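You operate a simulated robot arm through the tools that you are given. There is no shell and no other tool. Be economical: measure what you need, move in short steps, check, and stop when the job is done.

The job below is to be done with a simulated two-armed robot. You get a single attempt, and the scene is never put back.

## Task
Stop the pump, empty the blue basket into the white tub and refit it.
Fine: it goes back in well two with the lid closed; spill nothing.

Only the result counts: the job must be done as asked and must still hold three seconds after the hand-in. Knocking over, shifting, dropping, spilling or breaking anything else fails it. A push-on lid holds only when it is set on centred and level and pressed home; a screw cap is set on level and turned clockwise until tight.

## Robot
Two 7-joint arms with two-finger grippers on one trunk that stands fixed in place. Base frame: the origin is at the foot of the trunk, x ahead of it, y to its left, z up. Lengths are in m, angles in rad, forces in N, time in s.
The left shoulder is at [0.118, 0.159, 0.873], the right one opposite. With the tool pointing down near the work surface each hand reaches from about 0.36 to 0.8 m from the base axis, measured 20 degrees to its own side. Payload 2.45 kg a hand.
The tool frame of a hand sits at the grasp point between the pads (the TCP): z along the fingers, y along the line on which they close. The tips reach 0.026 m beyond it. The gripper opens to 0.096 m. The gripper's body begins 0.069 m behind the TCP.
Orientation is that of the tool frame in the base frame, as a unit quaternion [x, y, z, w]. With the fingers straight down and closing along the base's y, the tool's x points along the base's -x, its y along +y and its z along -z.

## Interface
- The arms move only by the tool servo_tool. It takes "left_steps", "right_steps" or both (then of equal length, played together; a hand with none holds still); each is a list that holds one entry, the list of rows, each a list of 7 numbers: the turn, a rotation vector about the tool's x, y, z in rad, then the shift along the tool's x, y, z in m, then the closure, from 0 (fully open) to 1 (shut). In form: [[[wx, wy, wz, dx, dy, dz, fingers], ...]]. A call has 1 to 8 rows; each row is the pose to reach, as a shift and turn from the pose commanded when the call began, along the tool's axes at that moment. A row lasts 0.2 s, in which the tool goes at most 0.05 m and 0.15 rad; a call with a longer step from one row to the next is refused whole, and so is a gripper value outside its range. A pose out of reach is approached as far as the arm can. The call stops where the force on the tool passes 40 N (or 10 N more than at its start, if that is more) or the arm is blocked; 0.2 s more then pass. Each finger halts on what it meets, pressing with about 29 N; the grip force reading is that of the motor and also rises with nothing between the fingers. The clock runs only during rows and for 0.2 s after the last one: add rows that repeat a pose to give the fingers time. It gives the time, the measured TCP pose, the force on the tool (base axes), the opening and the grip force at its end, in the units of the frame above (readings bear some noise), with the torque about the TCP (base axes, N m) and any sound that the robot's microphone picked up.
- Cameras (640 x 400 px; columns grow to the right, rows downward): "scene" is now at [0.3308, -0.0587, 1.3191]; the picture's right is [-0.73, -0.68, 0.00], its down [-0.50, 0.54, -0.67] and it looks along [0.46, -0.49, -0.74] (base axes); focal length 237 px, centre (320, 200). "left" rides on the left gripper at [0.082, -0.003, -0.098] in its tool frame; the picture's right is [0.04, 1.00, 0.00], its down [-0.73, 0.03, -0.68] and it looks along [-0.68, 0.03, 0.73] (tool axes); focal length 256 px, centre (320, 200). "right" rides on the right gripper at [0.082, 0.003, -0.098] in its tool frame; the picture's right is [-0.04, 1.00, 0.00], its down [-0.73, -0.03, -0.68] and it looks along [-0.68, -0.03, 0.73] (tool axes); focal length 256 px, centre (320, 200). There is no depth. A picture from a camera that has moved, and an enlarged one, comes with that camera's place and axes in the base frame and with its lens.
- capture(camera): a new picture of that camera. No time passes.
- move_column(by): slides the trunk up (or, below 0, down) by that many m; the arms and the scene camera ride with it, the base frame stays. It gives what a move gives, with no picture.
- aim_head(pan, tilt): turns the head with the scene camera to pan (to the left, within 2.094 rad either way) and tilt (down, from -0.506 to 1.204), counted from straight ahead of the robot. It gives what a move gives.
- inspect(camera, box): a new picture of the part [left, top, right, bottom] of that camera's present view, enlarged. No time passes.
- hand_in(): hands the job in; it is judged then, once.

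Go step by step. Nothing tells you positions but the pictures and the camera data: compare them with the known pose of the tool, close in by small moves and look again before you grip or let go. The budget is 120 turns and 94 pictures, counting those below and the enlarged ones. Unless the task says otherwise, let go and move clear before handing in, and close with one line.

The tools are called after "Emit:" as name(argument=value, ...) on one line, values as JSON. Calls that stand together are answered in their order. servo_tool: Moves the arms, as the interface text tells. Its arguments: {"type":"object","properties":{"left_steps":{"type":"array","items":{"type":"array","items":{"type":"array","items":{"type":"number"}}}},"right_steps":{"type":"array","items":{"type":"array","items":{"type":"array","items":{"type":"number"}}}}},"required":[]} The other tools are called the same way: move_column (by) slides the trunk up or down; aim_head (pan, tilt) turns the head that bears the scene camera; capture (camera) takes a picture; inspect (camera, box) takes an enlarged picture of a part of a camera's view; hand_in () hands the job in.

At the start:

```text
clock: 0.0
left_tcp_pos: [0.4529, 0.0069, 1.0419]
left_ee_rot: [-0.001, 1.0, 0.001, -0.002]
left_ft_force: [0.0, -0.7, -0.2]
left_ft_torque: [-0.01, 0.02, -0.02]
left_width: 0.0959
left_gripper_force: 0.0
right_tcp_pos: [0.4047, -0.4739, 1.08]
right_ee_rot: [0.0, 1.0, 0.001, -0.001]
right_ft_force: [-0.3, 0.2, -0.1]
right_ft_torque: [-0.02, 0.03, -0.02]
right_width: 0.096
right_gripper_force: 0.2
trunk travel left (down, up): [-0.05, 0.517]
head pan, tilt: [-0.822, 0.827]
```

scene: 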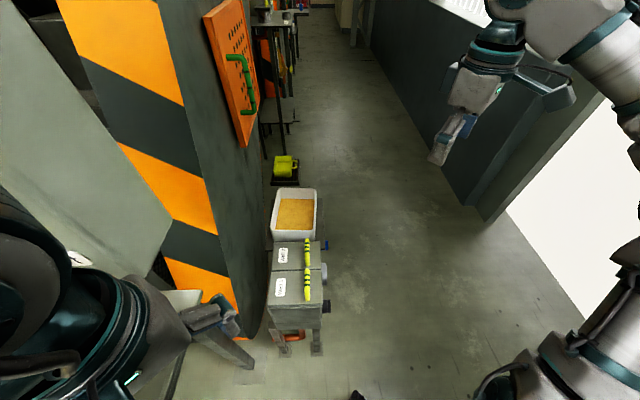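
right: 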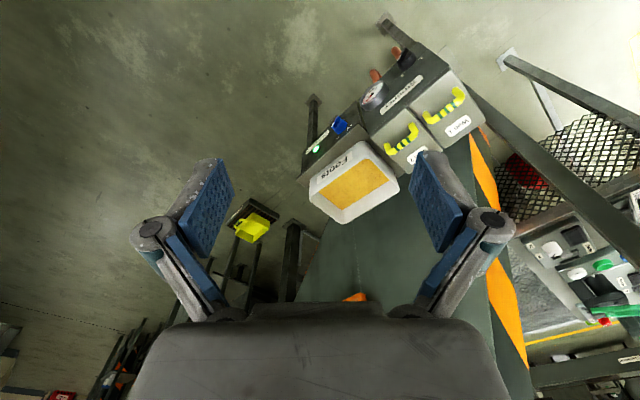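
left: 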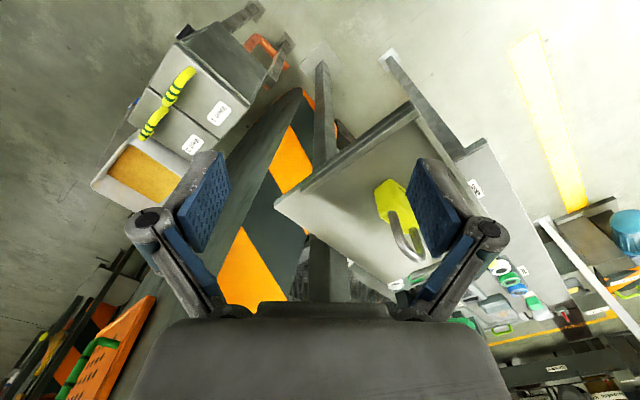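

I see a two-lidded machine (yellow-striped handles), a white tub labelled "Fasts/Foots" beside it, and some side panel with controls. I'll look closer before moving.

Emit:
inspect(camera="right", box=[290, 20, 500, 230])

Emit:
inspect(camera="scene", box=[230, 140, 360, 360])

Emit:
inspect(camera="left", box=[80, 0, 460, 280])

```text
1.90 times, centred on (395, 125) of right
camera zoom: at [0.3221, -0.4702, 1.1802], right [0.04, 1.0, 0.0], down [0.73, -0.03, 0.68], along [0.68, -0.03, -0.73], focal length 488 px, centre (177, 343)
```

zoom: 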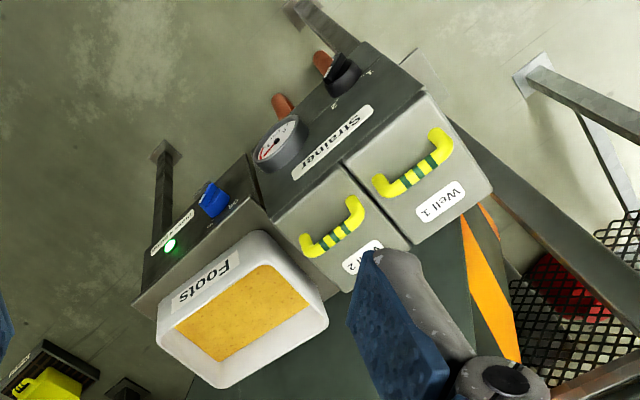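

```text
1.82 times, centred on (295, 250) of scene
camera zoom: at [0.3308, -0.0587, 1.3191], right [-0.73, -0.68, 0.0], down [-0.5, 0.54, -0.67], along [0.46, -0.49, -0.74], focal length 430 px, centre (366, 109)
```

zoom: 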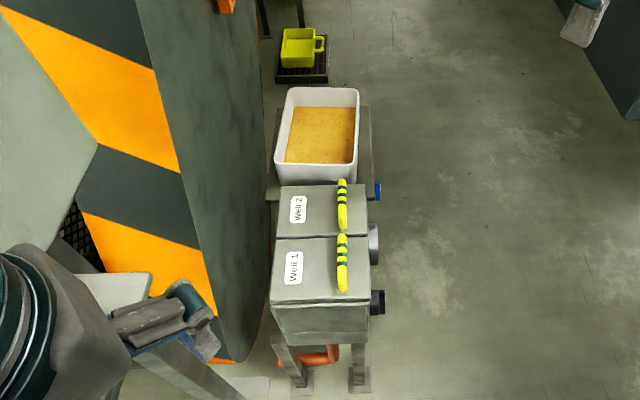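

```text
1.43 times, centred on (270, 140) of left
camera zoom: at [0.3708, 0.0043, 1.1407], right [-0.04, 1.0, 0.0], down [0.73, 0.03, 0.68], along [0.68, 0.03, -0.73], focal length 366 px, centre (391, 286)
```

zoom: 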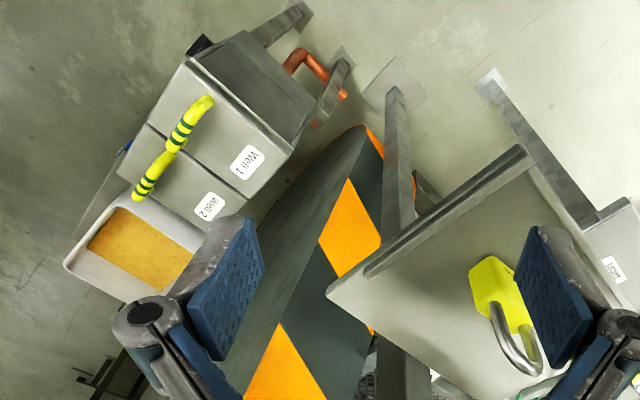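

The strainer box has its front panel facing about (-0.7,-0.7), with a blue pump switch lit green at about (0.65,-0.43,0.53), and the lid handles at about z 0.67. I'll bring the right hand lower and yawed 45° to view the panel.

Emit:
servo_tool(right_steps=[[[0, 0, -0.13, 0, -0.013, 0.038, 0], [0, 0, -0.26, 0, -0.026, 0.076, 0], [0, 0, -0.39, 0, -0.039, 0.114, 0], [0, 0, -0.52, 0, -0.052, 0.152, 0], [0, 0, -0.65, 0, -0.065, 0.19, 0], [0, 0, -0.785, 0, -0.076, 0.23, 0]]])

Emit:
capture(camera="right")

```text
clock: 1.4
left_tcp_pos: [0.4478, 0.007, 1.0455]
left_ee_rot: [-0.001, 1.0, 0.001, 0.002]
left_ft_force: [0.3, 0.8, 0.5]
left_ft_torque: [0.04, -0.01, 0.0]
left_width: 0.0959
left_gripper_force: 0.2
right_tcp_pos: [0.404, -0.5493, 0.8524]
right_ee_rot: [-0.385, 0.923, 0.0, 0.002]
right_ft_force: [0.1, -0.6, 0.1]
right_ft_torque: [-0.01, -0.01, 0.01]
right_width: 0.0961
right_gripper_force: 0.0
trunk travel left (down, up): [-0.05, 0.517]
head pan, tilt: [-0.822, 0.827]
```

```text
87 pictures are left
camera right: at [0.3431, -0.6053, 0.9523], right [-0.68, 0.73, 0.0], down [0.54, 0.5, 0.68], along [0.5, 0.46, -0.73], focal length 256 px, centre (320, 200)
```

right: 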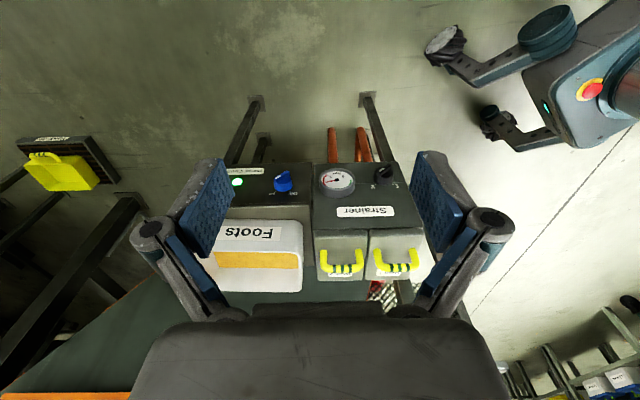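

Emit:
inspect(camera="right", box=[200, 140, 440, 300])

Emit:
inspect(camera="right", box=[225, 160, 305, 210])

Emit:
inspect(camera="right", box=[305, 155, 405, 220])

Emit:
inspect(camera="right", box=[10, 120, 130, 200])

```text
2.50 times, centred on (320, 220) of right
camera zoom: at [0.3431, -0.6053, 0.9523], right [-0.68, 0.73, 0.0], down [0.54, 0.5, 0.68], along [0.5, 0.46, -0.73], focal length 640 px, centre (320, 150)
```

zoom: 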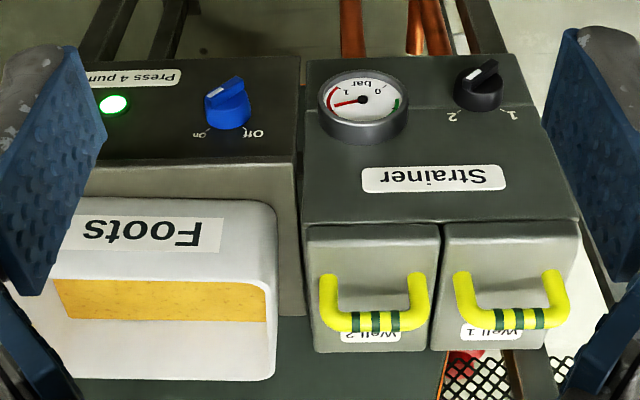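

```text
8.00 times, centred on (265, 185) of right
camera zoom: at [0.3431, -0.6053, 0.9523], right [-0.68, 0.73, 0.0], down [0.54, 0.5, 0.68], along [0.5, 0.46, -0.73], focal length 2048 px, centre (760, 320)
```

zoom: 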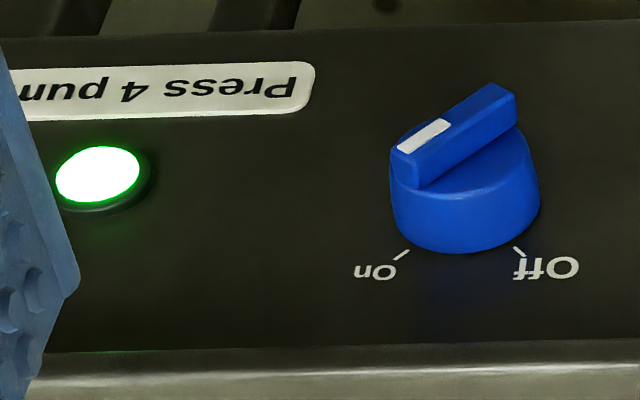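

```text
6.15 times, centred on (355, 188) of right
camera zoom: at [0.3431, -0.6053, 0.9523], right [-0.68, 0.73, 0.0], down [0.54, 0.5, 0.68], along [0.5, 0.46, -0.73], focal length 1575 px, centre (105, 277)
```

zoom: 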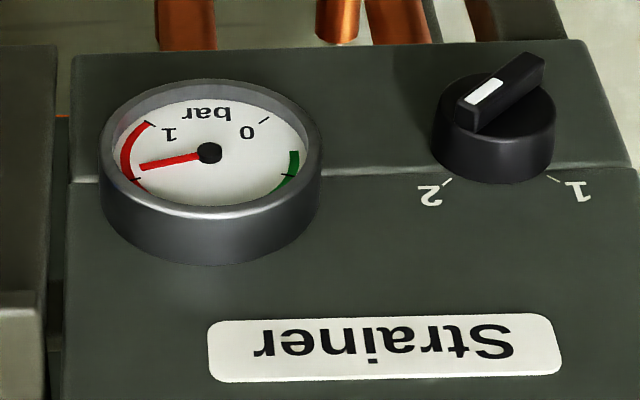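

```text
5.00 times, centred on (70, 160) of right
camera zoom: at [0.3431, -0.6053, 0.9523], right [-0.68, 0.73, 0.0], down [0.54, 0.5, 0.68], along [0.5, 0.46, -0.73], focal length 1280 px, centre (1570, 400)
```

zoom: 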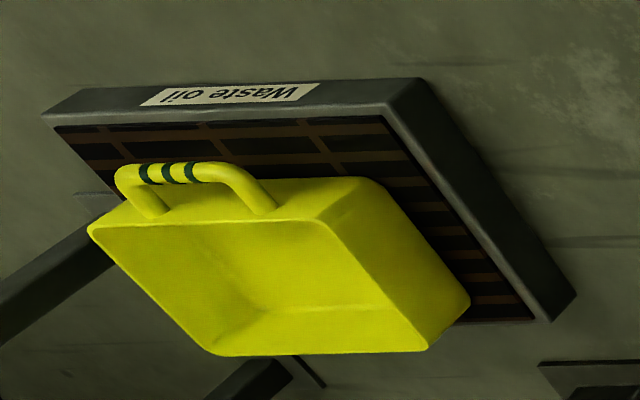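

The panel is vertical: the pump knob points up-right to On, with Off up-left, so it must turn 90° counter-clockwise. The selector is at 2. I'll pitch the right hand level so it faces the knob.

Emit:
servo_tool(right_steps=[[[0, -0.14, 0, -0.005, -0.01, 0.03, 0], [0, -0.28, 0, -0.01, -0.02, 0.06, 0], [0, -0.42, 0, -0.015, -0.03, 0.09, 0], [0, -0.56, 0, -0.02, -0.04, 0.12, 0], [0, -0.7, 0, -0.025, -0.05, 0.15, 0], [0, -0.84, 0, -0.03, -0.06, 0.18, 0], [0, -0.98, 0, -0.035, -0.07, 0.21, 0], [0, -1.12, 0, -0.04, -0.08, 0.24, 0]]])

Emit:
capture(camera="right")

```text
clock: 3.4
left_tcp_pos: [0.4424, 0.0118, 1.0474]
left_ee_rot: [-0.001, 1.0, -0.001, 0.005]
left_ft_force: [-0.3, -0.7, 0.3]
left_ft_torque: [0.02, 0.02, 0.03]
left_width: 0.0961
left_gripper_force: 0.1
right_tcp_pos: [0.4273, -0.5799, 0.5583]
right_ee_rot: [-0.308, 0.825, 0.223, 0.417]
right_ft_force: [-0.7, 0.8, 0.4]
right_ft_torque: [0.01, 0.01, -0.03]
right_width: 0.0959
right_gripper_force: 0.0
trunk travel left (down, up): [-0.05, 0.517]
head pan, tilt: [-0.822, 0.827]
stopped in row 8 (right hand): the arm was blocked; the commanded pose is now the measured one
```

```text
82 pictures are left
camera right: at [0.3334, -0.666, 0.5467], right [-0.67, 0.72, 0.14], down [-0.02, -0.21, 0.98], along [0.74, 0.66, 0.15], focal length 256 px, centre (320, 200)
```

right: 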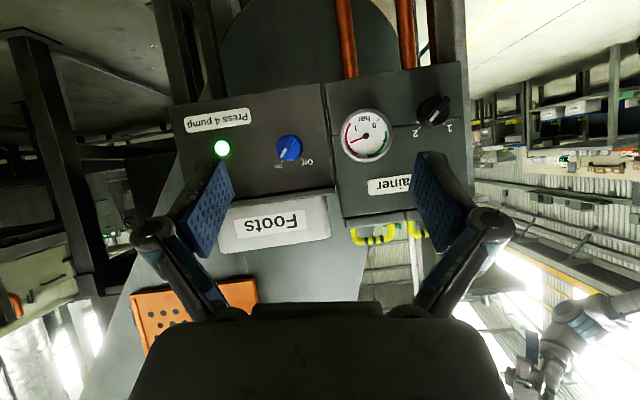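

The knob view is clear but the wrist hit a limit while pitching. I'll look at the arm's shape with the head.

Emit:
aim_head(pan=-1.0, tilt=0.9)

Emit:
capture(camera="scene")

```text
clock: 4.1
left_tcp_pos: [0.4439, 0.0108, 1.0481]
left_ee_rot: [-0.001, 1.0, -0.001, 0.005]
left_ft_force: [0.4, 0.2, -0.1]
left_ft_torque: [-0.02, -0.02, 0.01]
left_width: 0.096
left_gripper_force: 0.2
right_tcp_pos: [0.4272, -0.5806, 0.557]
right_ee_rot: [-0.307, 0.826, 0.222, 0.417]
right_ft_force: [0.2, -0.5, -0.1]
right_ft_torque: [0.02, 0.01, 0.02]
right_width: 0.0962
right_gripper_force: 0.0
trunk travel left (down, up): [-0.05, 0.517]
head pan, tilt: [-1.0, 0.901]
```

```text
81 pictures are left
camera scene: at [0.3173, -0.066, 1.3135], right [-0.84, -0.54, 0.0], down [-0.43, 0.66, -0.62], along [0.33, -0.52, -0.79], focal length 237 px, centre (320, 200)
```

scene: 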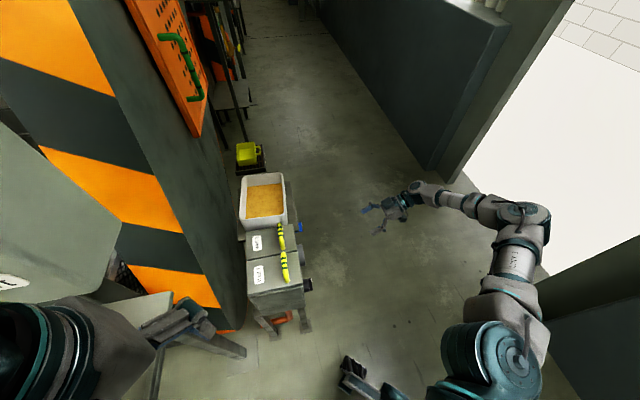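

I'll move forward toward the knob while levelling the hand further.

Emit:
servo_tool(right_steps=[[[0, 0, 0, -0.017, -0.013, 0.03, 0], [0, 0, 0, -0.034, -0.026, 0.06, 0], [0, -0.1, 0, -0.05, -0.038, 0.09, 0], [0, -0.2, 0, -0.067, -0.051, 0.12, 0], [0, -0.32, 0, -0.067, -0.051, 0.12, 0], [0, -0.44, 0, -0.067, -0.051, 0.12, 0], [0, -0.56, 0, -0.067, -0.051, 0.12, 0]]])

Emit:
capture(camera="right")

```text
clock: 5.7
left_tcp_pos: [0.4427, 0.0113, 1.0463]
left_ee_rot: [0.001, 1.0, -0.002, 0.004]
left_ft_force: [-0.3, 0.2, -0.1]
left_ft_torque: [-0.01, -0.02, 0.02]
left_width: 0.0961
left_gripper_force: 0.0
right_tcp_pos: [0.4408, -0.512, 0.6365]
right_ee_rot: [-0.235, 0.678, 0.299, 0.629]
right_ft_force: [0.2, -0.1, -0.1]
right_ft_torque: [0.0, 0.01, -0.01]
right_width: 0.096
right_gripper_force: 0.1
right hand out of reach, approached as far as the arm can: row 2, 3, 4, 5, 6, 7
trunk travel left (down, up): [-0.05, 0.517]
head pan, tilt: [-1.0, 0.901]
```

```text
80 pictures are left
camera right: at [0.3604, -0.5739, 0.5593], right [-0.69, 0.71, 0.15], down [-0.39, -0.54, 0.75], along [0.61, 0.45, 0.65], focal length 256 px, centre (320, 200)
```

right: 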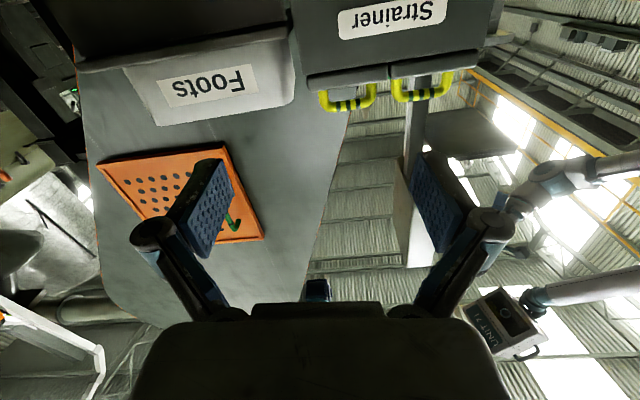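

The hand can't be level this far out. I'll instead use a tool tilted ~40° from vertical, fingers closed, to push the knob's ridge round; first I rotate back and see where it settles.

Emit:
servo_tool(right_steps=[[[0.01, 0.14, -0.023, -0.02, 0, 0, 1], [0.02, 0.28, -0.046, -0.03, 0, 0, 1], [0.03, 0.42, -0.07, -0.04, 0, 0, 1], [0.043, 0.56, -0.093, -0.05, 0, 0, 1], [0.054, 0.7, -0.117, -0.06, 0, 0, 1], [0.065, 0.84, -0.14, -0.06, 0, 0, 1], [0.065, 0.87, -0.14, -0.06, 0, 0, 1]]])

Emit:
capture(camera="right")

```text
clock: 7.3
left_tcp_pos: [0.4441, 0.0112, 1.0471]
left_ee_rot: [0.0, 1.0, -0.002, 0.005]
left_ft_force: [0.3, 0.5, 0.0]
left_ft_torque: [-0.01, 0.0, 0.02]
left_width: 0.0959
left_gripper_force: 0.0
right_tcp_pos: [0.4526, -0.5115, 0.6942]
right_ee_rot: [-0.364, 0.872, 0.109, 0.309]
right_ft_force: [0.3, 0.1, 0.5]
right_ft_torque: [0.02, 0.02, 0.02]
right_width: 0.0
right_gripper_force: 28.7
trunk travel left (down, up): [-0.05, 0.517]
head pan, tilt: [-1.0, 0.901]
```

```text
79 pictures are left
camera right: at [0.3597, -0.5971, 0.7218], right [-0.68, 0.74, -0.01], down [0.11, 0.11, 0.99], along [0.73, 0.67, -0.16], focal length 256 px, centre (320, 200)
```

right: 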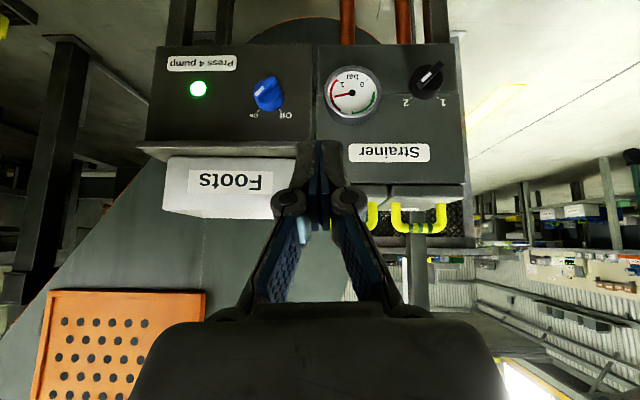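

Emit:
inspect(camera="right", box=[225, 60, 305, 110])

Emit:
inspect(camera="scene", box=[225, 160, 345, 320])

```text
8.00 times, centred on (265, 85) of right
camera zoom: at [0.3597, -0.5971, 0.7218], right [-0.68, 0.74, -0.01], down [0.11, 0.11, 0.99], along [0.73, 0.67, -0.16], focal length 2048 px, centre (760, 1120)
```

zoom: 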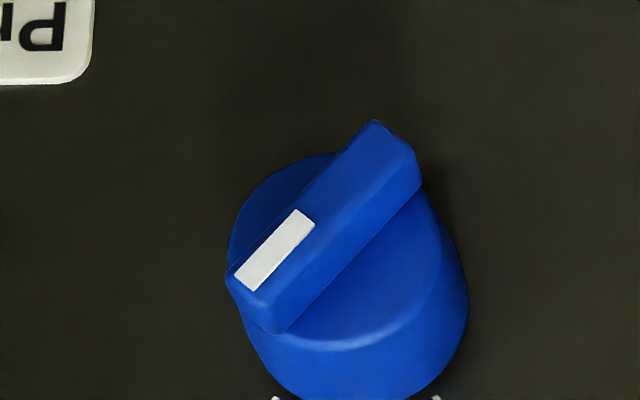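

```text
2.50 times, centred on (285, 240) of scene
camera zoom: at [0.3172, -0.0648, 1.3135], right [-0.84, -0.54, 0.0], down [-0.43, 0.66, -0.62], along [0.33, -0.52, -0.79], focal length 592 px, centre (408, 100)
```

zoom: 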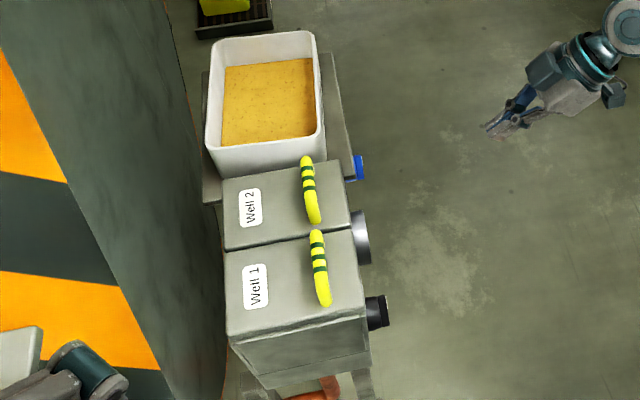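

The ridge centre is at about (0.645,-0.436,0.518), about 35 mm long. I'll stage the closed fingertips just right of and in front of it.

Emit:
servo_tool(right_steps=[[[0, 0, 0, 0, -0.02, 0.035, 1], [0, 0, 0, 0, -0.04, 0.07, 1], [0, 0, 0, 0, -0.06, 0.105, 1], [0, 0, 0, 0, -0.08, 0.14, 1], [0, 0, 0, 0, -0.1, 0.17, 1], [0, 0, 0, 0, -0.111, 0.199, 1]]])

Emit:
capture(camera="right")

Emit:
inspect(camera="scene", box=[225, 160, 345, 320])

```text
clock: 8.7
left_tcp_pos: [0.4443, 0.01, 1.0456]
left_ee_rot: [0.0, 1.0, -0.001, 0.004]
left_ft_force: [0.5, 0.2, -0.6]
left_ft_torque: [-0.01, 0.04, 0.0]
left_width: 0.096
left_gripper_force: 0.2
right_tcp_pos: [0.6234, -0.5121, 0.5388]
right_ee_rot: [-0.363, 0.872, 0.109, 0.31]
right_ft_force: [0.4, 0.2, 0.2]
right_ft_torque: [0.01, -0.02, 0.01]
right_width: 0.0
right_gripper_force: 28.3
trunk travel left (down, up): [-0.05, 0.517]
head pan, tilt: [-1.0, 0.901]
```

```text
76 pictures are left
camera right: at [0.5309, -0.5962, 0.566], right [-0.68, 0.74, -0.01], down [0.11, 0.11, 0.99], along [0.73, 0.67, -0.15], focal length 256 px, centre (320, 200)
```

right: 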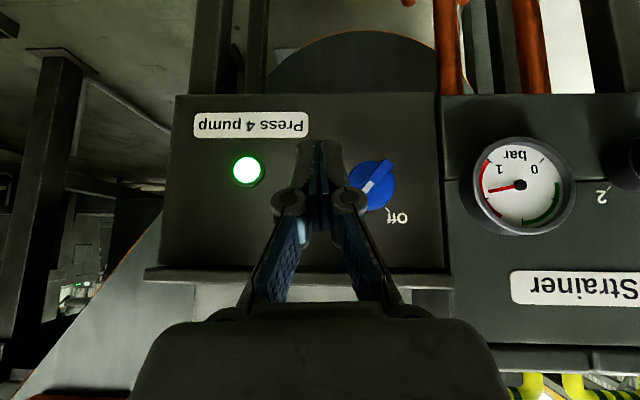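

```text
2.50 times, centred on (285, 240) of scene
camera zoom: at [0.3195, -0.0654, 1.3128], right [-0.84, -0.54, 0.0], down [-0.43, 0.66, -0.62], along [0.33, -0.52, -0.79], focal length 592 px, centre (408, 100)
```

zoom: 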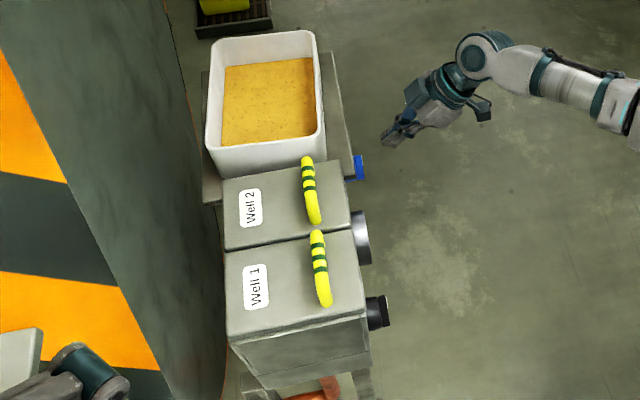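

Emit:
servo_tool(right_steps=[[[0, 0, 0, -0.02, 0, 0.0145, 1], [0, 0, 0, -0.0405, 0, 0.029, 1], [0, 0, 0, -0.0405, 0, 0.029, 1]]])

Emit:
inspect(camera="right", box=[240, 90, 440, 250])

Emit:
inspect(camera="scene", box=[270, 190, 370, 260])

```text
clock: 9.5
left_tcp_pos: [0.4424, 0.0102, 1.0476]
left_ee_rot: [-0.001, 1.0, -0.002, 0.005]
left_ft_force: [-0.2, 0.4, 0.3]
left_ft_torque: [-0.02, -0.01, 0.0]
left_width: 0.0958
left_gripper_force: 0.0
right_tcp_pos: [0.6591, -0.4762, 0.5419]
right_ee_rot: [-0.364, 0.872, 0.109, 0.31]
right_ft_force: [0.9, 0.2, 0.2]
right_ft_torque: [0.02, 0.02, 0.02]
right_width: 0.0
right_gripper_force: 27.9
trunk travel left (down, up): [-0.05, 0.517]
head pan, tilt: [-1.0, 0.901]
```

```text
2.50 times, centred on (340, 170) of right
camera zoom: at [0.5661, -0.5611, 0.5701], right [-0.68, 0.73, -0.01], down [0.11, 0.11, 0.99], along [0.73, 0.67, -0.15], focal length 640 px, centre (270, 275)
```

zoom: 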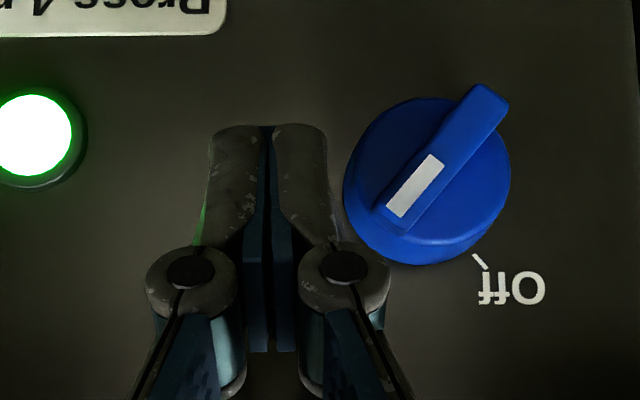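

```text
5.71 times, centred on (320, 225) of scene
camera zoom: at [0.3184, -0.0646, 1.3133], right [-0.84, -0.54, 0.0], down [-0.43, 0.66, -0.62], along [0.33, -0.52, -0.79], focal length 1353 px, centre (320, 57)
```

zoom: 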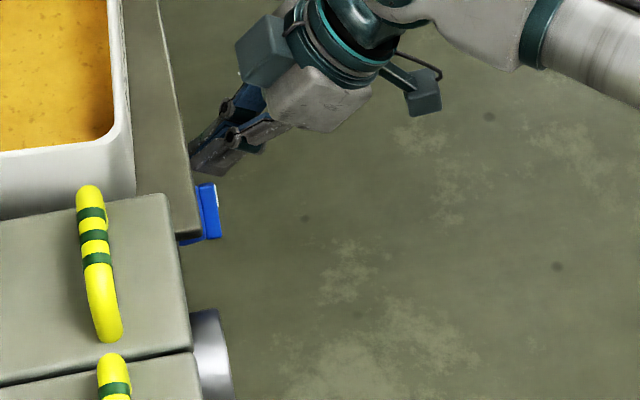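

The fingers sit just right of the knob at roughly ridge depth. I'll back out 3 mm and sweep left to turn the ridge.

Emit:
servo_tool(right_steps=[[[0, 0, 0, 0.0024, 0, -0.0018, 1], [0, 0, 0, 0.0024, 0.01, -0.0018, 1], [0, 0, 0, 0.0024, 0.02, -0.0018, 1], [0, 0, 0, 0.0024, 0.028, -0.0018, 1], [0, 0, 0, 0.0024, 0.034, -0.0018, 1], [0, 0, 0, 0.0024, 0.036, -0.0018, 1]]])

Emit:
inspect(camera="right", box=[200, 90, 440, 250])

```text
clock: 10.9
left_tcp_pos: [0.4379, 0.0165, 1.0497]
left_ee_rot: [0.0, 1.0, -0.004, 0.008]
left_ft_force: [0.5, 0.9, 0.7]
left_ft_torque: [-0.02, 0.03, 0.0]
left_width: 0.0961
left_gripper_force: 0.0
right_tcp_pos: [0.6332, -0.4545, 0.5527]
right_ee_rot: [-0.362, 0.871, 0.097, 0.318]
right_ft_force: [2.2, -9.1, 0.6]
right_ft_torque: [-0.23, -0.09, -0.11]
right_width: 0.0
right_gripper_force: 28.8
trunk travel left (down, up): [-0.05, 0.517]
head pan, tilt: [-1.0, 0.901]
stopped in row 6 (right hand): the force on the tool passed its limit at 43 N (the readings are from after the stop); the commanded pose is now the measured one
```

```text
2.50 times, centred on (320, 170) of right
camera zoom: at [0.5377, -0.5389, 0.579], right [-0.67, 0.74, -0.04], down [0.09, 0.13, 0.99], along [0.74, 0.66, -0.15], focal length 640 px, centre (320, 275)
```

zoom: 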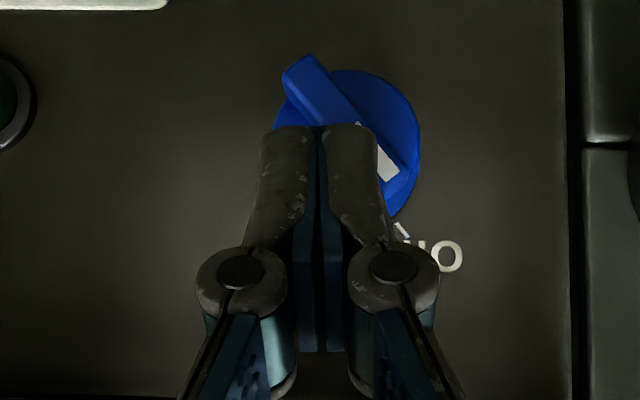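

The knob stands at Off and the lamp is dark. I'll back off and check the gauge.

Emit:
servo_tool(right_steps=[[[0, 0, 0, 0.0, -0.006, 0, 1], [0, 0, 0, 0.03, -0.008, -0.024, 1], [0, 0, 0, 0.06, -0.01, -0.048, 1], [0, 0, 0, 0.06, -0.01, -0.095, 1], [0, 0, 0, 0.06, 0.02, -0.13, 1]]])

Emit:
capture(camera="right")

```text
clock: 12.1
left_tcp_pos: [0.4369, 0.0169, 1.0499]
left_ee_rot: [-0.001, 1.0, -0.004, 0.006]
left_ft_force: [0.5, 0.2, 0.8]
left_ft_torque: [0.01, 0.0, 0.01]
left_width: 0.096
left_gripper_force: 0.1
right_tcp_pos: [0.5223, -0.5274, 0.6148]
right_ee_rot: [-0.362, 0.872, 0.099, 0.316]
right_ft_force: [-1.2, -0.4, 0.5]
right_ft_torque: [0.0, 0.02, 0.01]
right_width: 0.0
right_gripper_force: 28.4
trunk travel left (down, up): [-0.05, 0.517]
head pan, tilt: [-1.0, 0.901]
```

```text
71 pictures are left
camera right: at [0.4294, -0.6111, 0.6417], right [-0.67, 0.74, -0.03], down [0.09, 0.12, 0.99], along [0.74, 0.66, -0.15], focal length 256 px, centre (320, 200)
```

right: 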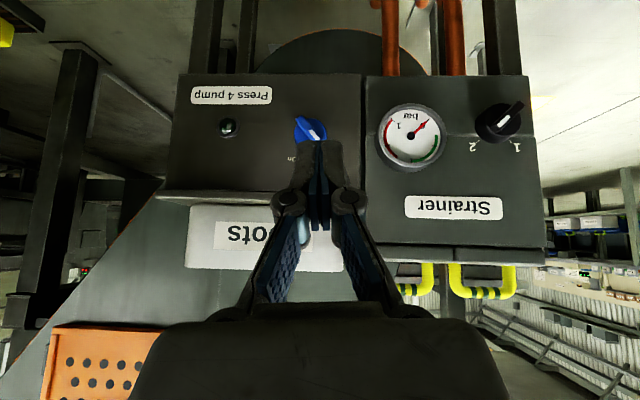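

The pump is off and the needle has dropped to about 0. Next I raise the right hand, set it vertical and yaw it to look over the lids.

Emit:
servo_tool(right_steps=[[[0, 0, 0, -0.025, 0, -0.032, 0.3], [0, 0.13, 0, -0.05, 0, -0.064, 0], [0, 0.26, 0, -0.075, 0, -0.096, 0], [0, 0.39, 0, -0.1, 0, -0.128, 0], [0, 0.52, 0, -0.125, 0, -0.16, 0], [0, 0.65, 0, -0.155, 0, -0.196, 0]]])

Emit:
servo_tool(right_steps=[[[0, 0, 0.14, 0, 0, 0, 0], [0, 0, 0.28, 0, 0, 0, 0], [0, 0, 0.42, 0, 0, 0, 0], [0, 0, 0.56, 0, 0, 0, 0], [0, 0, 0.7, 0, 0, 0, 0], [0, 0, 0.84, 0, 0, 0, 0], [0, 0, 0.98, 0, 0, 0, 0], [0, 0, 1.12, 0, 0, 0, 0]]])

Emit:
servo_tool(right_steps=[[[0, 0, 0.14, 0, 0, 0, 0], [0, 0, 0.28, 0, 0, 0, 0], [0, 0, 0.42, 0, 0, 0, 0], [0, 0, 0.43, 0, 0, 0, 0]]])

Emit:
capture(camera="right")

```text
clock: 13.5
left_tcp_pos: [0.4382, 0.017, 1.0491]
left_ee_rot: [0.0, 1.0, -0.004, 0.007]
left_ft_force: [-0.9, 0.2, -0.8]
left_ft_torque: [-0.03, 0.02, -0.01]
left_width: 0.0958
left_gripper_force: 0.0
right_tcp_pos: [0.5151, -0.5161, 0.8653]
right_ee_rot: [-0.374, 0.927, -0.022, 0.02]
right_ft_force: [0.4, 0.8, -0.1]
right_ft_torque: [0.0, -0.01, -0.01]
right_width: 0.0959
right_gripper_force: 0.0
trunk travel left (down, up): [-0.05, 0.517]
head pan, tilt: [-1.0, 0.901]
```

```text
clock: 15.3
left_tcp_pos: [0.4394, 0.0149, 1.0502]
left_ee_rot: [-0.001, 1.0, -0.002, 0.007]
left_ft_force: [0.2, 0.3, -0.3]
left_ft_torque: [0.02, 0.02, -0.02]
left_width: 0.0961
left_gripper_force: 0.0
right_tcp_pos: [0.5118, -0.5165, 0.8634]
right_ee_rot: [0.177, 0.984, -0.005, 0.03]
right_ft_force: [0.1, 0.6, -0.1]
right_ft_torque: [-0.04, -0.04, -0.04]
right_width: 0.0963
right_gripper_force: 0.0
trunk travel left (down, up): [-0.05, 0.517]
head pan, tilt: [-1.0, 0.901]
```

```text
clock: 16.3
left_tcp_pos: [0.4376, 0.0142, 1.0491]
left_ee_rot: [0.0, 1.0, -0.002, 0.007]
left_ft_force: [0.2, 0.1, 0.3]
left_ft_torque: [0.01, 0.0, 0.02]
left_width: 0.0961
left_gripper_force: 0.1
right_tcp_pos: [0.5122, -0.5182, 0.8641]
right_ee_rot: [0.383, 0.923, -0.001, 0.03]
right_ft_force: [-0.4, 0.0, -0.8]
right_ft_torque: [-0.01, -0.01, -0.01]
right_width: 0.0961
right_gripper_force: 0.1
trunk travel left (down, up): [-0.05, 0.517]
head pan, tilt: [-1.0, 0.901]
```

```text
70 pictures are left
camera right: at [0.4514, -0.4552, 0.9585], right [0.73, 0.68, 0.03], down [0.46, -0.52, 0.72], along [0.5, -0.52, -0.7], focal length 256 px, centre (320, 200)
```

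right: 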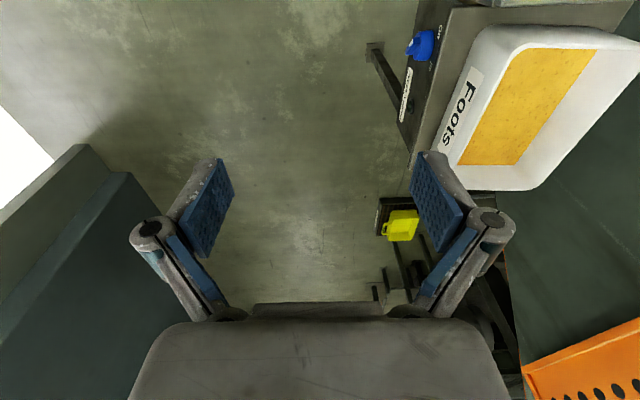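

Now I move the right hand over the well-2 handle at a safe height and look.

Emit:
servo_tool(right_steps=[[[0.01, 0.025, 0, 0.013, 0.038, 0.0, 0], [0.02, 0.055, 0, 0.026, 0.076, 0.0, 0], [0.02, 0.055, 0, 0.039, 0.114, 0.01, 0], [0.02, 0.055, 0, 0.052, 0.152, 0.03, 0], [0.02, 0.055, 0, 0.065, 0.19, 0.05, 0], [0.02, 0.055, 0, 0.078, 0.226, 0.064, 0]]])

Emit:
capture(camera="right")

Emit:
capture(camera="scene")

```text
clock: 17.7
left_tcp_pos: [0.439, 0.0172, 1.0492]
left_ee_rot: [-0.001, 1.0, -0.004, 0.007]
left_ft_force: [-0.5, 0.3, -1.1]
left_ft_torque: [-0.02, 0.01, 0.0]
left_width: 0.0961
left_gripper_force: 0.0
right_tcp_pos: [0.621, -0.3001, 0.7957]
right_ee_rot: [0.381, 0.924, 0.001, 0.002]
right_ft_force: [0.0, -0.1, -0.1]
right_ft_torque: [-0.07, 0.0, 0.02]
right_width: 0.0962
right_gripper_force: 0.0
trunk travel left (down, up): [-0.05, 0.517]
head pan, tilt: [-1.0, 0.901]
```

```text
69 pictures are left
camera right: at [0.5649, -0.2401, 0.8964], right [0.73, 0.68, 0.0], down [0.5, -0.54, 0.68], along [0.46, -0.5, -0.73], focal length 256 px, centre (320, 200)
```

right: 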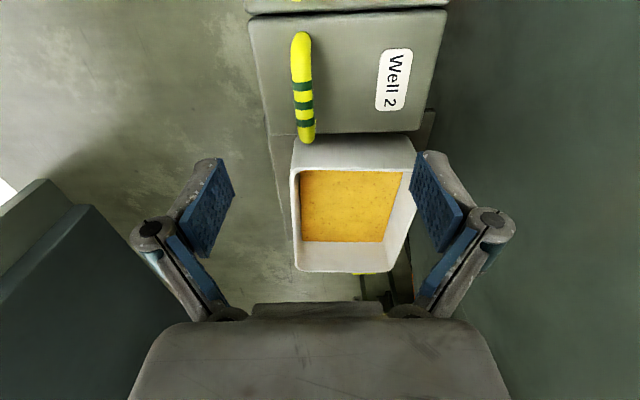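

```text
68 pictures are left
camera scene: at [0.3202, -0.0611, 1.3129], right [-0.84, -0.54, 0.01], down [-0.43, 0.66, -0.62], along [0.33, -0.52, -0.79], focal length 237 px, centre (320, 200)
```

scene: 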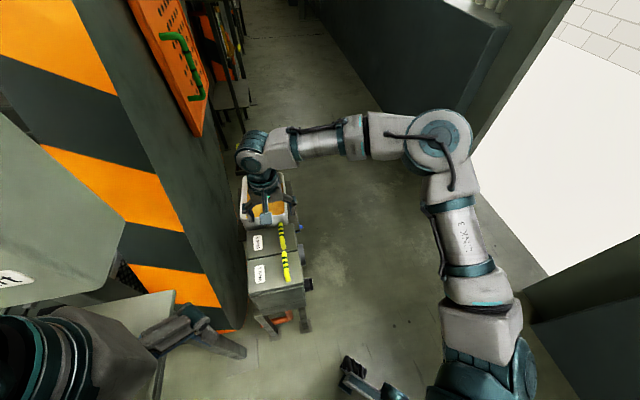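

Handle 2's bar lies at about (0.606,-0.306,0.68) along the machine axis. I'll descend above it and look.

Emit:
servo_tool(right_steps=[[[0, 0, 0, 0.006, -0.015, 0.02, 0], [0, 0, 0, 0.006, -0.015, 0.045, 0], [0, 0, 0, 0.006, -0.015, 0.065, 0]]])

Emit:
capture(camera="right")

Emit:
inspect(camera="scene", box=[225, 160, 345, 320])

```text
clock: 18.5
left_tcp_pos: [0.4381, 0.0162, 1.049]
left_ee_rot: [-0.001, 1.0, -0.002, 0.007]
left_ft_force: [0.3, -0.1, -0.1]
left_ft_torque: [-0.01, -0.04, -0.01]
left_width: 0.0959
left_gripper_force: 0.1
right_tcp_pos: [0.6057, -0.3108, 0.734]
right_ee_rot: [0.382, 0.924, 0.002, 0.002]
right_ft_force: [0.1, 0.0, 0.2]
right_ft_torque: [-0.01, -0.01, -0.01]
right_width: 0.0959
right_gripper_force: 0.1
trunk travel left (down, up): [-0.05, 0.517]
head pan, tilt: [-1.0, 0.901]
```

```text
67 pictures are left
camera right: at [0.5487, -0.2495, 0.8339], right [0.73, 0.68, 0.0], down [0.5, -0.54, 0.68], along [0.46, -0.5, -0.73], focal length 256 px, centre (320, 200)
```

right: 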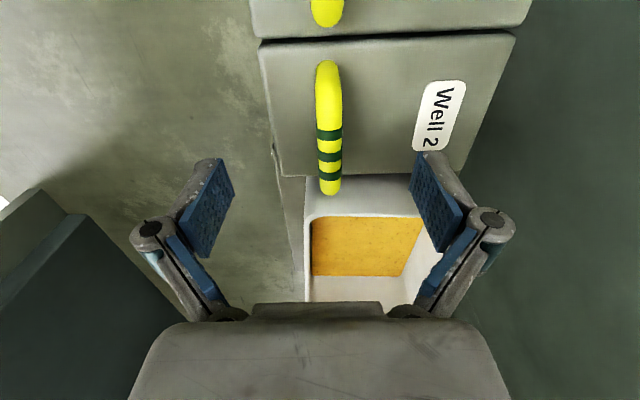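

```text
2.50 times, centred on (285, 240) of scene
camera zoom: at [0.3192, -0.0627, 1.3131], right [-0.84, -0.54, 0.01], down [-0.43, 0.66, -0.62], along [0.33, -0.52, -0.79], focal length 592 px, centre (408, 100)
```

zoom: 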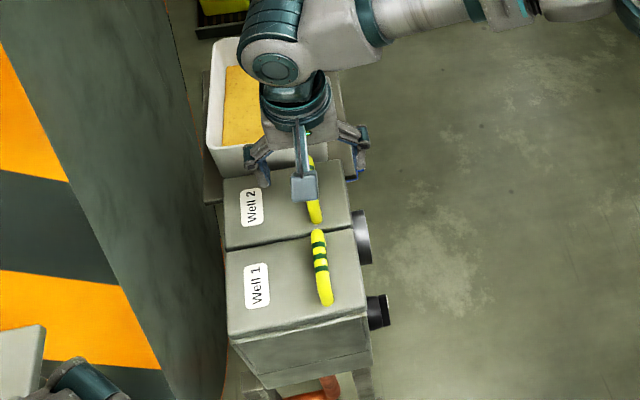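

Emit:
servo_tool(right_steps=[[[0, 0, 0, 0.006, 0.005, 0.02, 0], [0, 0, 0, 0.006, 0.005, 0.044, 0], [0, 0, 0, 0.006, 0.005, 0.046, 0.5], [0, 0, 0, 0.006, 0.005, 0.046, 1], [0, 0, 0, 0.006, 0.005, 0.046, 1], [0, 0, 0, 0.006, 0.005, 0.046, 1], [0, 0, 0, 0.006, 0.005, 0.046, 1]]])

Emit:
capture(camera="right")

```text
clock: 20.1
left_tcp_pos: [0.4372, 0.0152, 1.0498]
left_ee_rot: [0.0, 1.0, -0.003, 0.007]
left_ft_force: [0.8, 0.8, -0.3]
left_ft_torque: [-0.02, 0.02, 0.0]
left_width: 0.0961
left_gripper_force: 0.1
right_tcp_pos: [0.6045, -0.3015, 0.6907]
right_ee_rot: [0.381, 0.925, 0.001, 0.001]
right_ft_force: [2.1, 0.0, 5.1]
right_ft_torque: [-0.06, -0.04, -0.12]
right_width: 0.0117
right_gripper_force: 38.5
trunk travel left (down, up): [-0.05, 0.517]
head pan, tilt: [-1.0, 0.901]
```

```text
65 pictures are left
camera right: at [0.5494, -0.2421, 0.7897], right [0.73, 0.68, 0.0], down [0.5, -0.54, 0.68], along [0.46, -0.5, -0.73], focal length 256 px, centre (320, 200)
```

right: 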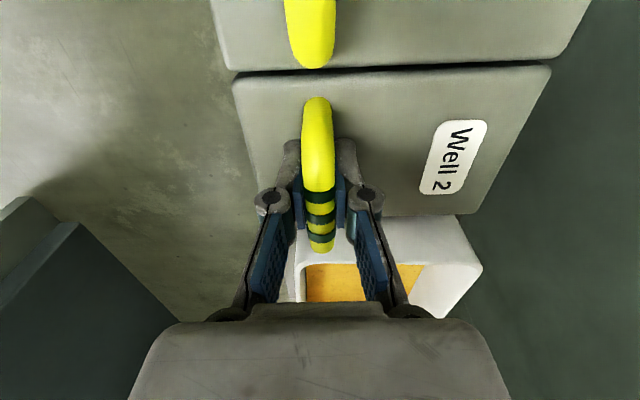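

Handle is gripped (12 mm). I'll lift gently to learn whether the lid is hinged or loose.

Emit:
servo_tool(right_steps=[[[0, 0, 0, 0, 0, -0.006, 1], [0, 0, 0, 0, 0, -0.012, 1], [0, 0, 0, 0, 0, -0.018, 1]]])

Emit:
capture(camera="right")

Emit:
inspect(camera="scene", box=[225, 160, 345, 320])

```text
clock: 20.9
left_tcp_pos: [0.4369, 0.0176, 1.0494]
left_ee_rot: [0.0, 1.0, -0.004, 0.006]
left_ft_force: [0.4, 0.3, 0.5]
left_ft_torque: [0.0, 0.04, -0.01]
left_width: 0.0959
left_gripper_force: 0.0
right_tcp_pos: [0.6068, -0.2964, 0.7072]
right_ee_rot: [0.38, 0.925, 0.008, 0.004]
right_ft_force: [44.0, 27.0, -31.0]
right_ft_torque: [-0.22, 0.26, -0.41]
right_width: 0.0125
right_gripper_force: 39.7
trunk travel left (down, up): [-0.05, 0.517]
head pan, tilt: [-1.0, 0.901]
stopped in row 3 (right hand): the force on the tool passed its limit at 47 N (the readings are from after the stop); the commanded pose is now the measured one
```

```text
64 pictures are left
camera right: at [0.5504, -0.2377, 0.8057], right [0.73, 0.68, 0.02], down [0.49, -0.54, 0.68], along [0.47, -0.49, -0.73], focal length 256 px, centre (320, 200)
```

right: 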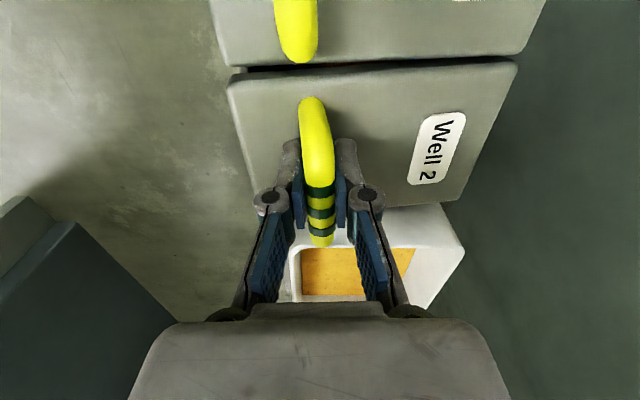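

```text
2.50 times, centred on (285, 240) of scene
camera zoom: at [0.3317, -0.0578, 1.3095], right [-0.84, -0.54, 0.01], down [-0.43, 0.66, -0.62], along [0.32, -0.52, -0.79], focal length 592 px, centre (408, 100)
```

zoom: 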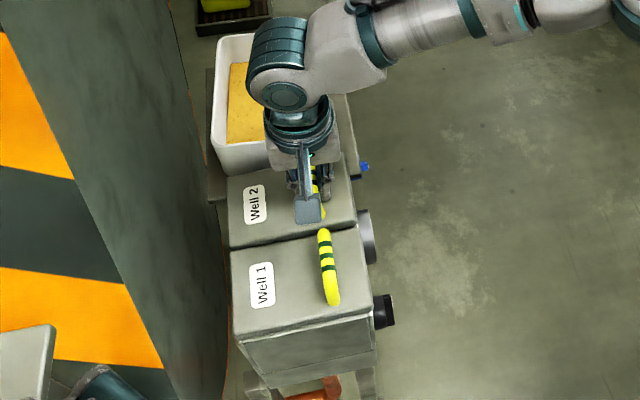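

The lid is hinged at its back edge (hinge about 0.12 m behind the bar). I'll follow the opening arc, letting the round bar turn in the pads.

Emit:
servo_tool(right_steps=[[[0, 0, 0, 0, 0.004, -0.005, 1], [0, 0, 0, 0, 0.009, -0.015, 1], [0.05, 0, 0, 0, 0.015, -0.0235, 1], [0.1, 0, 0, 0, 0.022, -0.032, 1], [0.15, 0, 0, 0, 0.03, -0.04, 1], [0.2, 0, 0, 0, 0.038, -0.047, 1], [0.2, 0, 0, 0, 0.0455, -0.0525, 1]]])

Emit:
capture(camera="right")

Emit:
inspect(camera="scene", box=[225, 160, 345, 320])

```text
clock: 22.5
left_tcp_pos: [0.4339, 0.0163, 1.0513]
left_ee_rot: [0.0, 1.0, -0.004, 0.008]
left_ft_force: [0.0, 0.5, -0.5]
left_ft_torque: [0.02, 0.0, -0.02]
left_width: 0.0962
left_gripper_force: 0.1
right_tcp_pos: [0.637, -0.2681, 0.761]
right_ee_rot: [0.379, 0.92, -0.087, -0.034]
right_ft_force: [9.4, 22.7, -38.5]
right_ft_torque: [0.07, -0.17, -0.39]
right_width: 0.0133
right_gripper_force: 39.3
trunk travel left (down, up): [-0.05, 0.517]
head pan, tilt: [-1.0, 0.901]
```

```text
62 pictures are left
camera right: at [0.5925, -0.1945, 0.8576], right [0.72, 0.67, -0.19], down [0.59, -0.45, 0.67], along [0.37, -0.6, -0.71], focal length 256 px, centre (320, 200)
```

right: 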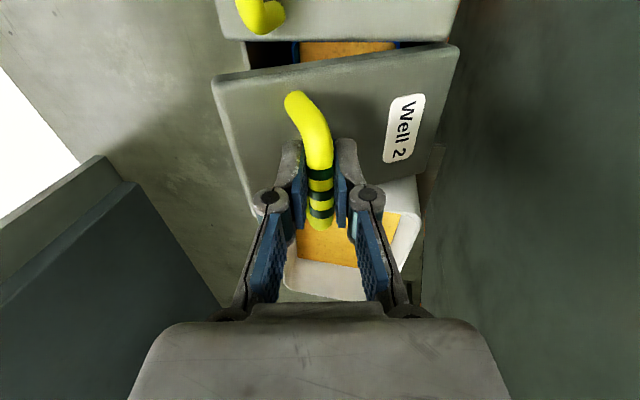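

```text
2.50 times, centred on (285, 240) of scene
camera zoom: at [0.3275, -0.0593, 1.3107], right [-0.84, -0.54, 0.01], down [-0.43, 0.66, -0.62], along [0.33, -0.52, -0.79], focal length 592 px, centre (408, 100)
```

zoom: 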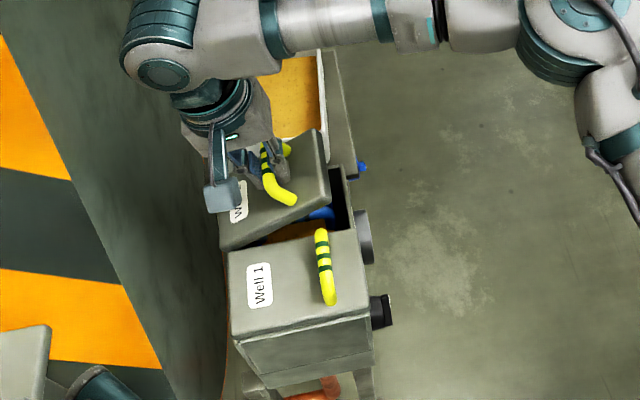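

Inside well 2 I can see the blue basket with orange contents. I continue the lid arc while leaning the hand back toward the front.

Emit:
servo_tool(right_steps=[[[-0.06, 0, 0, 0, 0.006, -0.004, 1], [-0.12, 0, 0, 0, 0.0124, -0.009, 1], [-0.18, 0, 0, 0, 0.021, -0.0145, 1], [-0.24, 0, 0, 0, 0.0295, -0.0195, 1], [-0.3, 0, 0, 0, 0.037, -0.0235, 1], [-0.36, 0, 0, 0, 0.0443, -0.0268, 1], [-0.4, 0, 0, 0, 0.051, -0.029, 1], [-0.4, 0, 0, 0, 0.058, -0.031, 1]]])

Emit:
capture(camera="right")

Emit:
inspect(camera="scene", box=[225, 160, 345, 320])

```text
clock: 24.3
left_tcp_pos: [0.4303, 0.0141, 1.0517]
left_ee_rot: [0.0, 1.0, -0.003, 0.01]
left_ft_force: [0.7, -0.4, 0.0]
left_ft_torque: [0.05, 0.0, -0.02]
left_width: 0.0959
left_gripper_force: 0.1
right_tcp_pos: [0.6782, -0.2244, 0.785]
right_ee_rot: [0.379, 0.919, 0.099, 0.045]
right_ft_force: [6.0, -8.4, 7.9]
right_ft_torque: [-0.14, 0.01, -1.0]
right_width: 0.013
right_gripper_force: 39.5
trunk travel left (down, up): [-0.05, 0.517]
head pan, tilt: [-1.0, 0.901]
```

```text
60 pictures are left
camera right: at [0.6077, -0.1792, 0.8819], right [0.72, 0.66, 0.22], down [0.39, -0.64, 0.66], along [0.58, -0.39, -0.72], focal length 256 px, centre (320, 200)
```

right: 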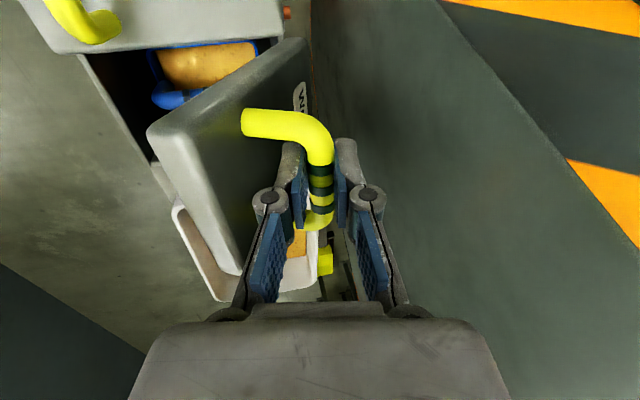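

```text
2.50 times, centred on (285, 240) of scene
camera zoom: at [0.3185, -0.0645, 1.3134], right [-0.84, -0.54, 0.0], down [-0.43, 0.66, -0.62], along [0.33, -0.52, -0.79], focal length 592 px, centre (408, 100)
```

zoom: 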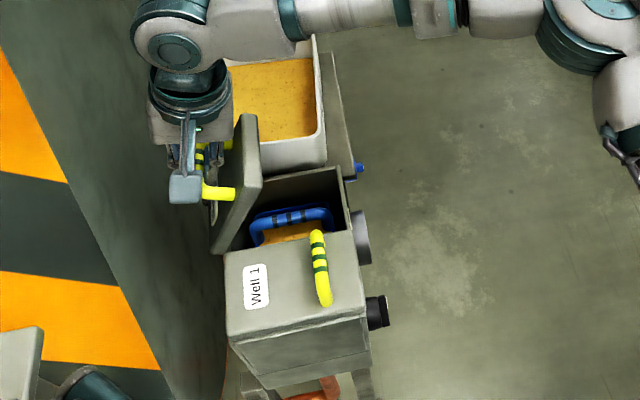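

Lid is near 78°. The blue basket shows a blue bail along its front side. I continue past vertical.

Emit:
servo_tool(right_steps=[[[0, 0, 0, 0, 0.0107, 0.004, 1], [0, 0, 0, 0, 0.0214, 0.009, 1], [0, 0, 0, 0, 0.029, 0.0125, 1], [0, 0, 0, 0, 0.0363, 0.0164, 1], [0, 0, 0, 0, 0.042, 0.02, 1], [0, 0, 0, 0, 0.048, 0.0241, 1]]])

Emit:
capture(camera="right")

Emit:
inspect(camera="scene", box=[225, 160, 345, 320])

```text
clock: 25.7
left_tcp_pos: [0.4302, 0.0147, 1.0535]
left_ee_rot: [0.0, 1.0, -0.004, 0.012]
left_ft_force: [0.2, 0.3, 0.0]
left_ft_torque: [-0.06, -0.02, 0.02]
left_width: 0.0963
left_gripper_force: 0.1
right_tcp_pos: [0.7085, -0.1929, 0.7758]
right_ee_rot: [0.38, 0.919, 0.1, 0.046]
right_ft_force: [23.0, -9.9, 29.6]
right_ft_torque: [0.2, -0.08, -1.06]
right_width: 0.0134
right_gripper_force: 39.8
right hand out of reach, approached as far as the arm can: row 6
trunk travel left (down, up): [-0.05, 0.517]
head pan, tilt: [-1.0, 0.901]
```

```text
58 pictures are left
camera right: at [0.6371, -0.1479, 0.8729], right [0.72, 0.66, 0.22], down [0.39, -0.64, 0.66], along [0.58, -0.39, -0.72], focal length 256 px, centre (320, 200)
```

right: 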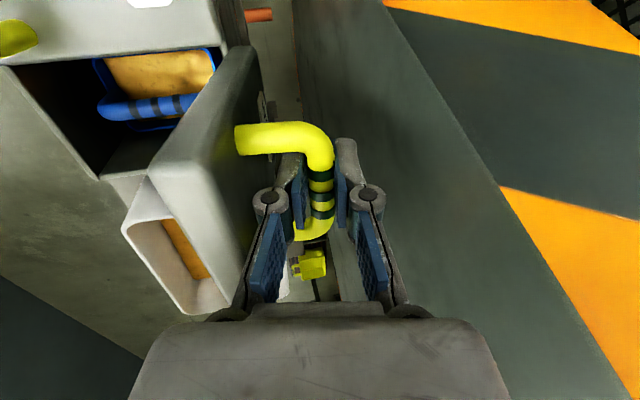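

```text
2.50 times, centred on (285, 240) of scene
camera zoom: at [0.3169, -0.0634, 1.3142], right [-0.84, -0.54, 0.0], down [-0.43, 0.66, -0.62], along [0.33, -0.52, -0.79], focal length 592 px, centre (408, 100)
```

zoom: 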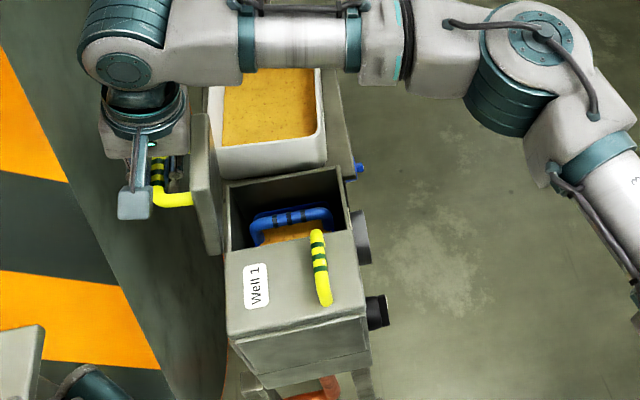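

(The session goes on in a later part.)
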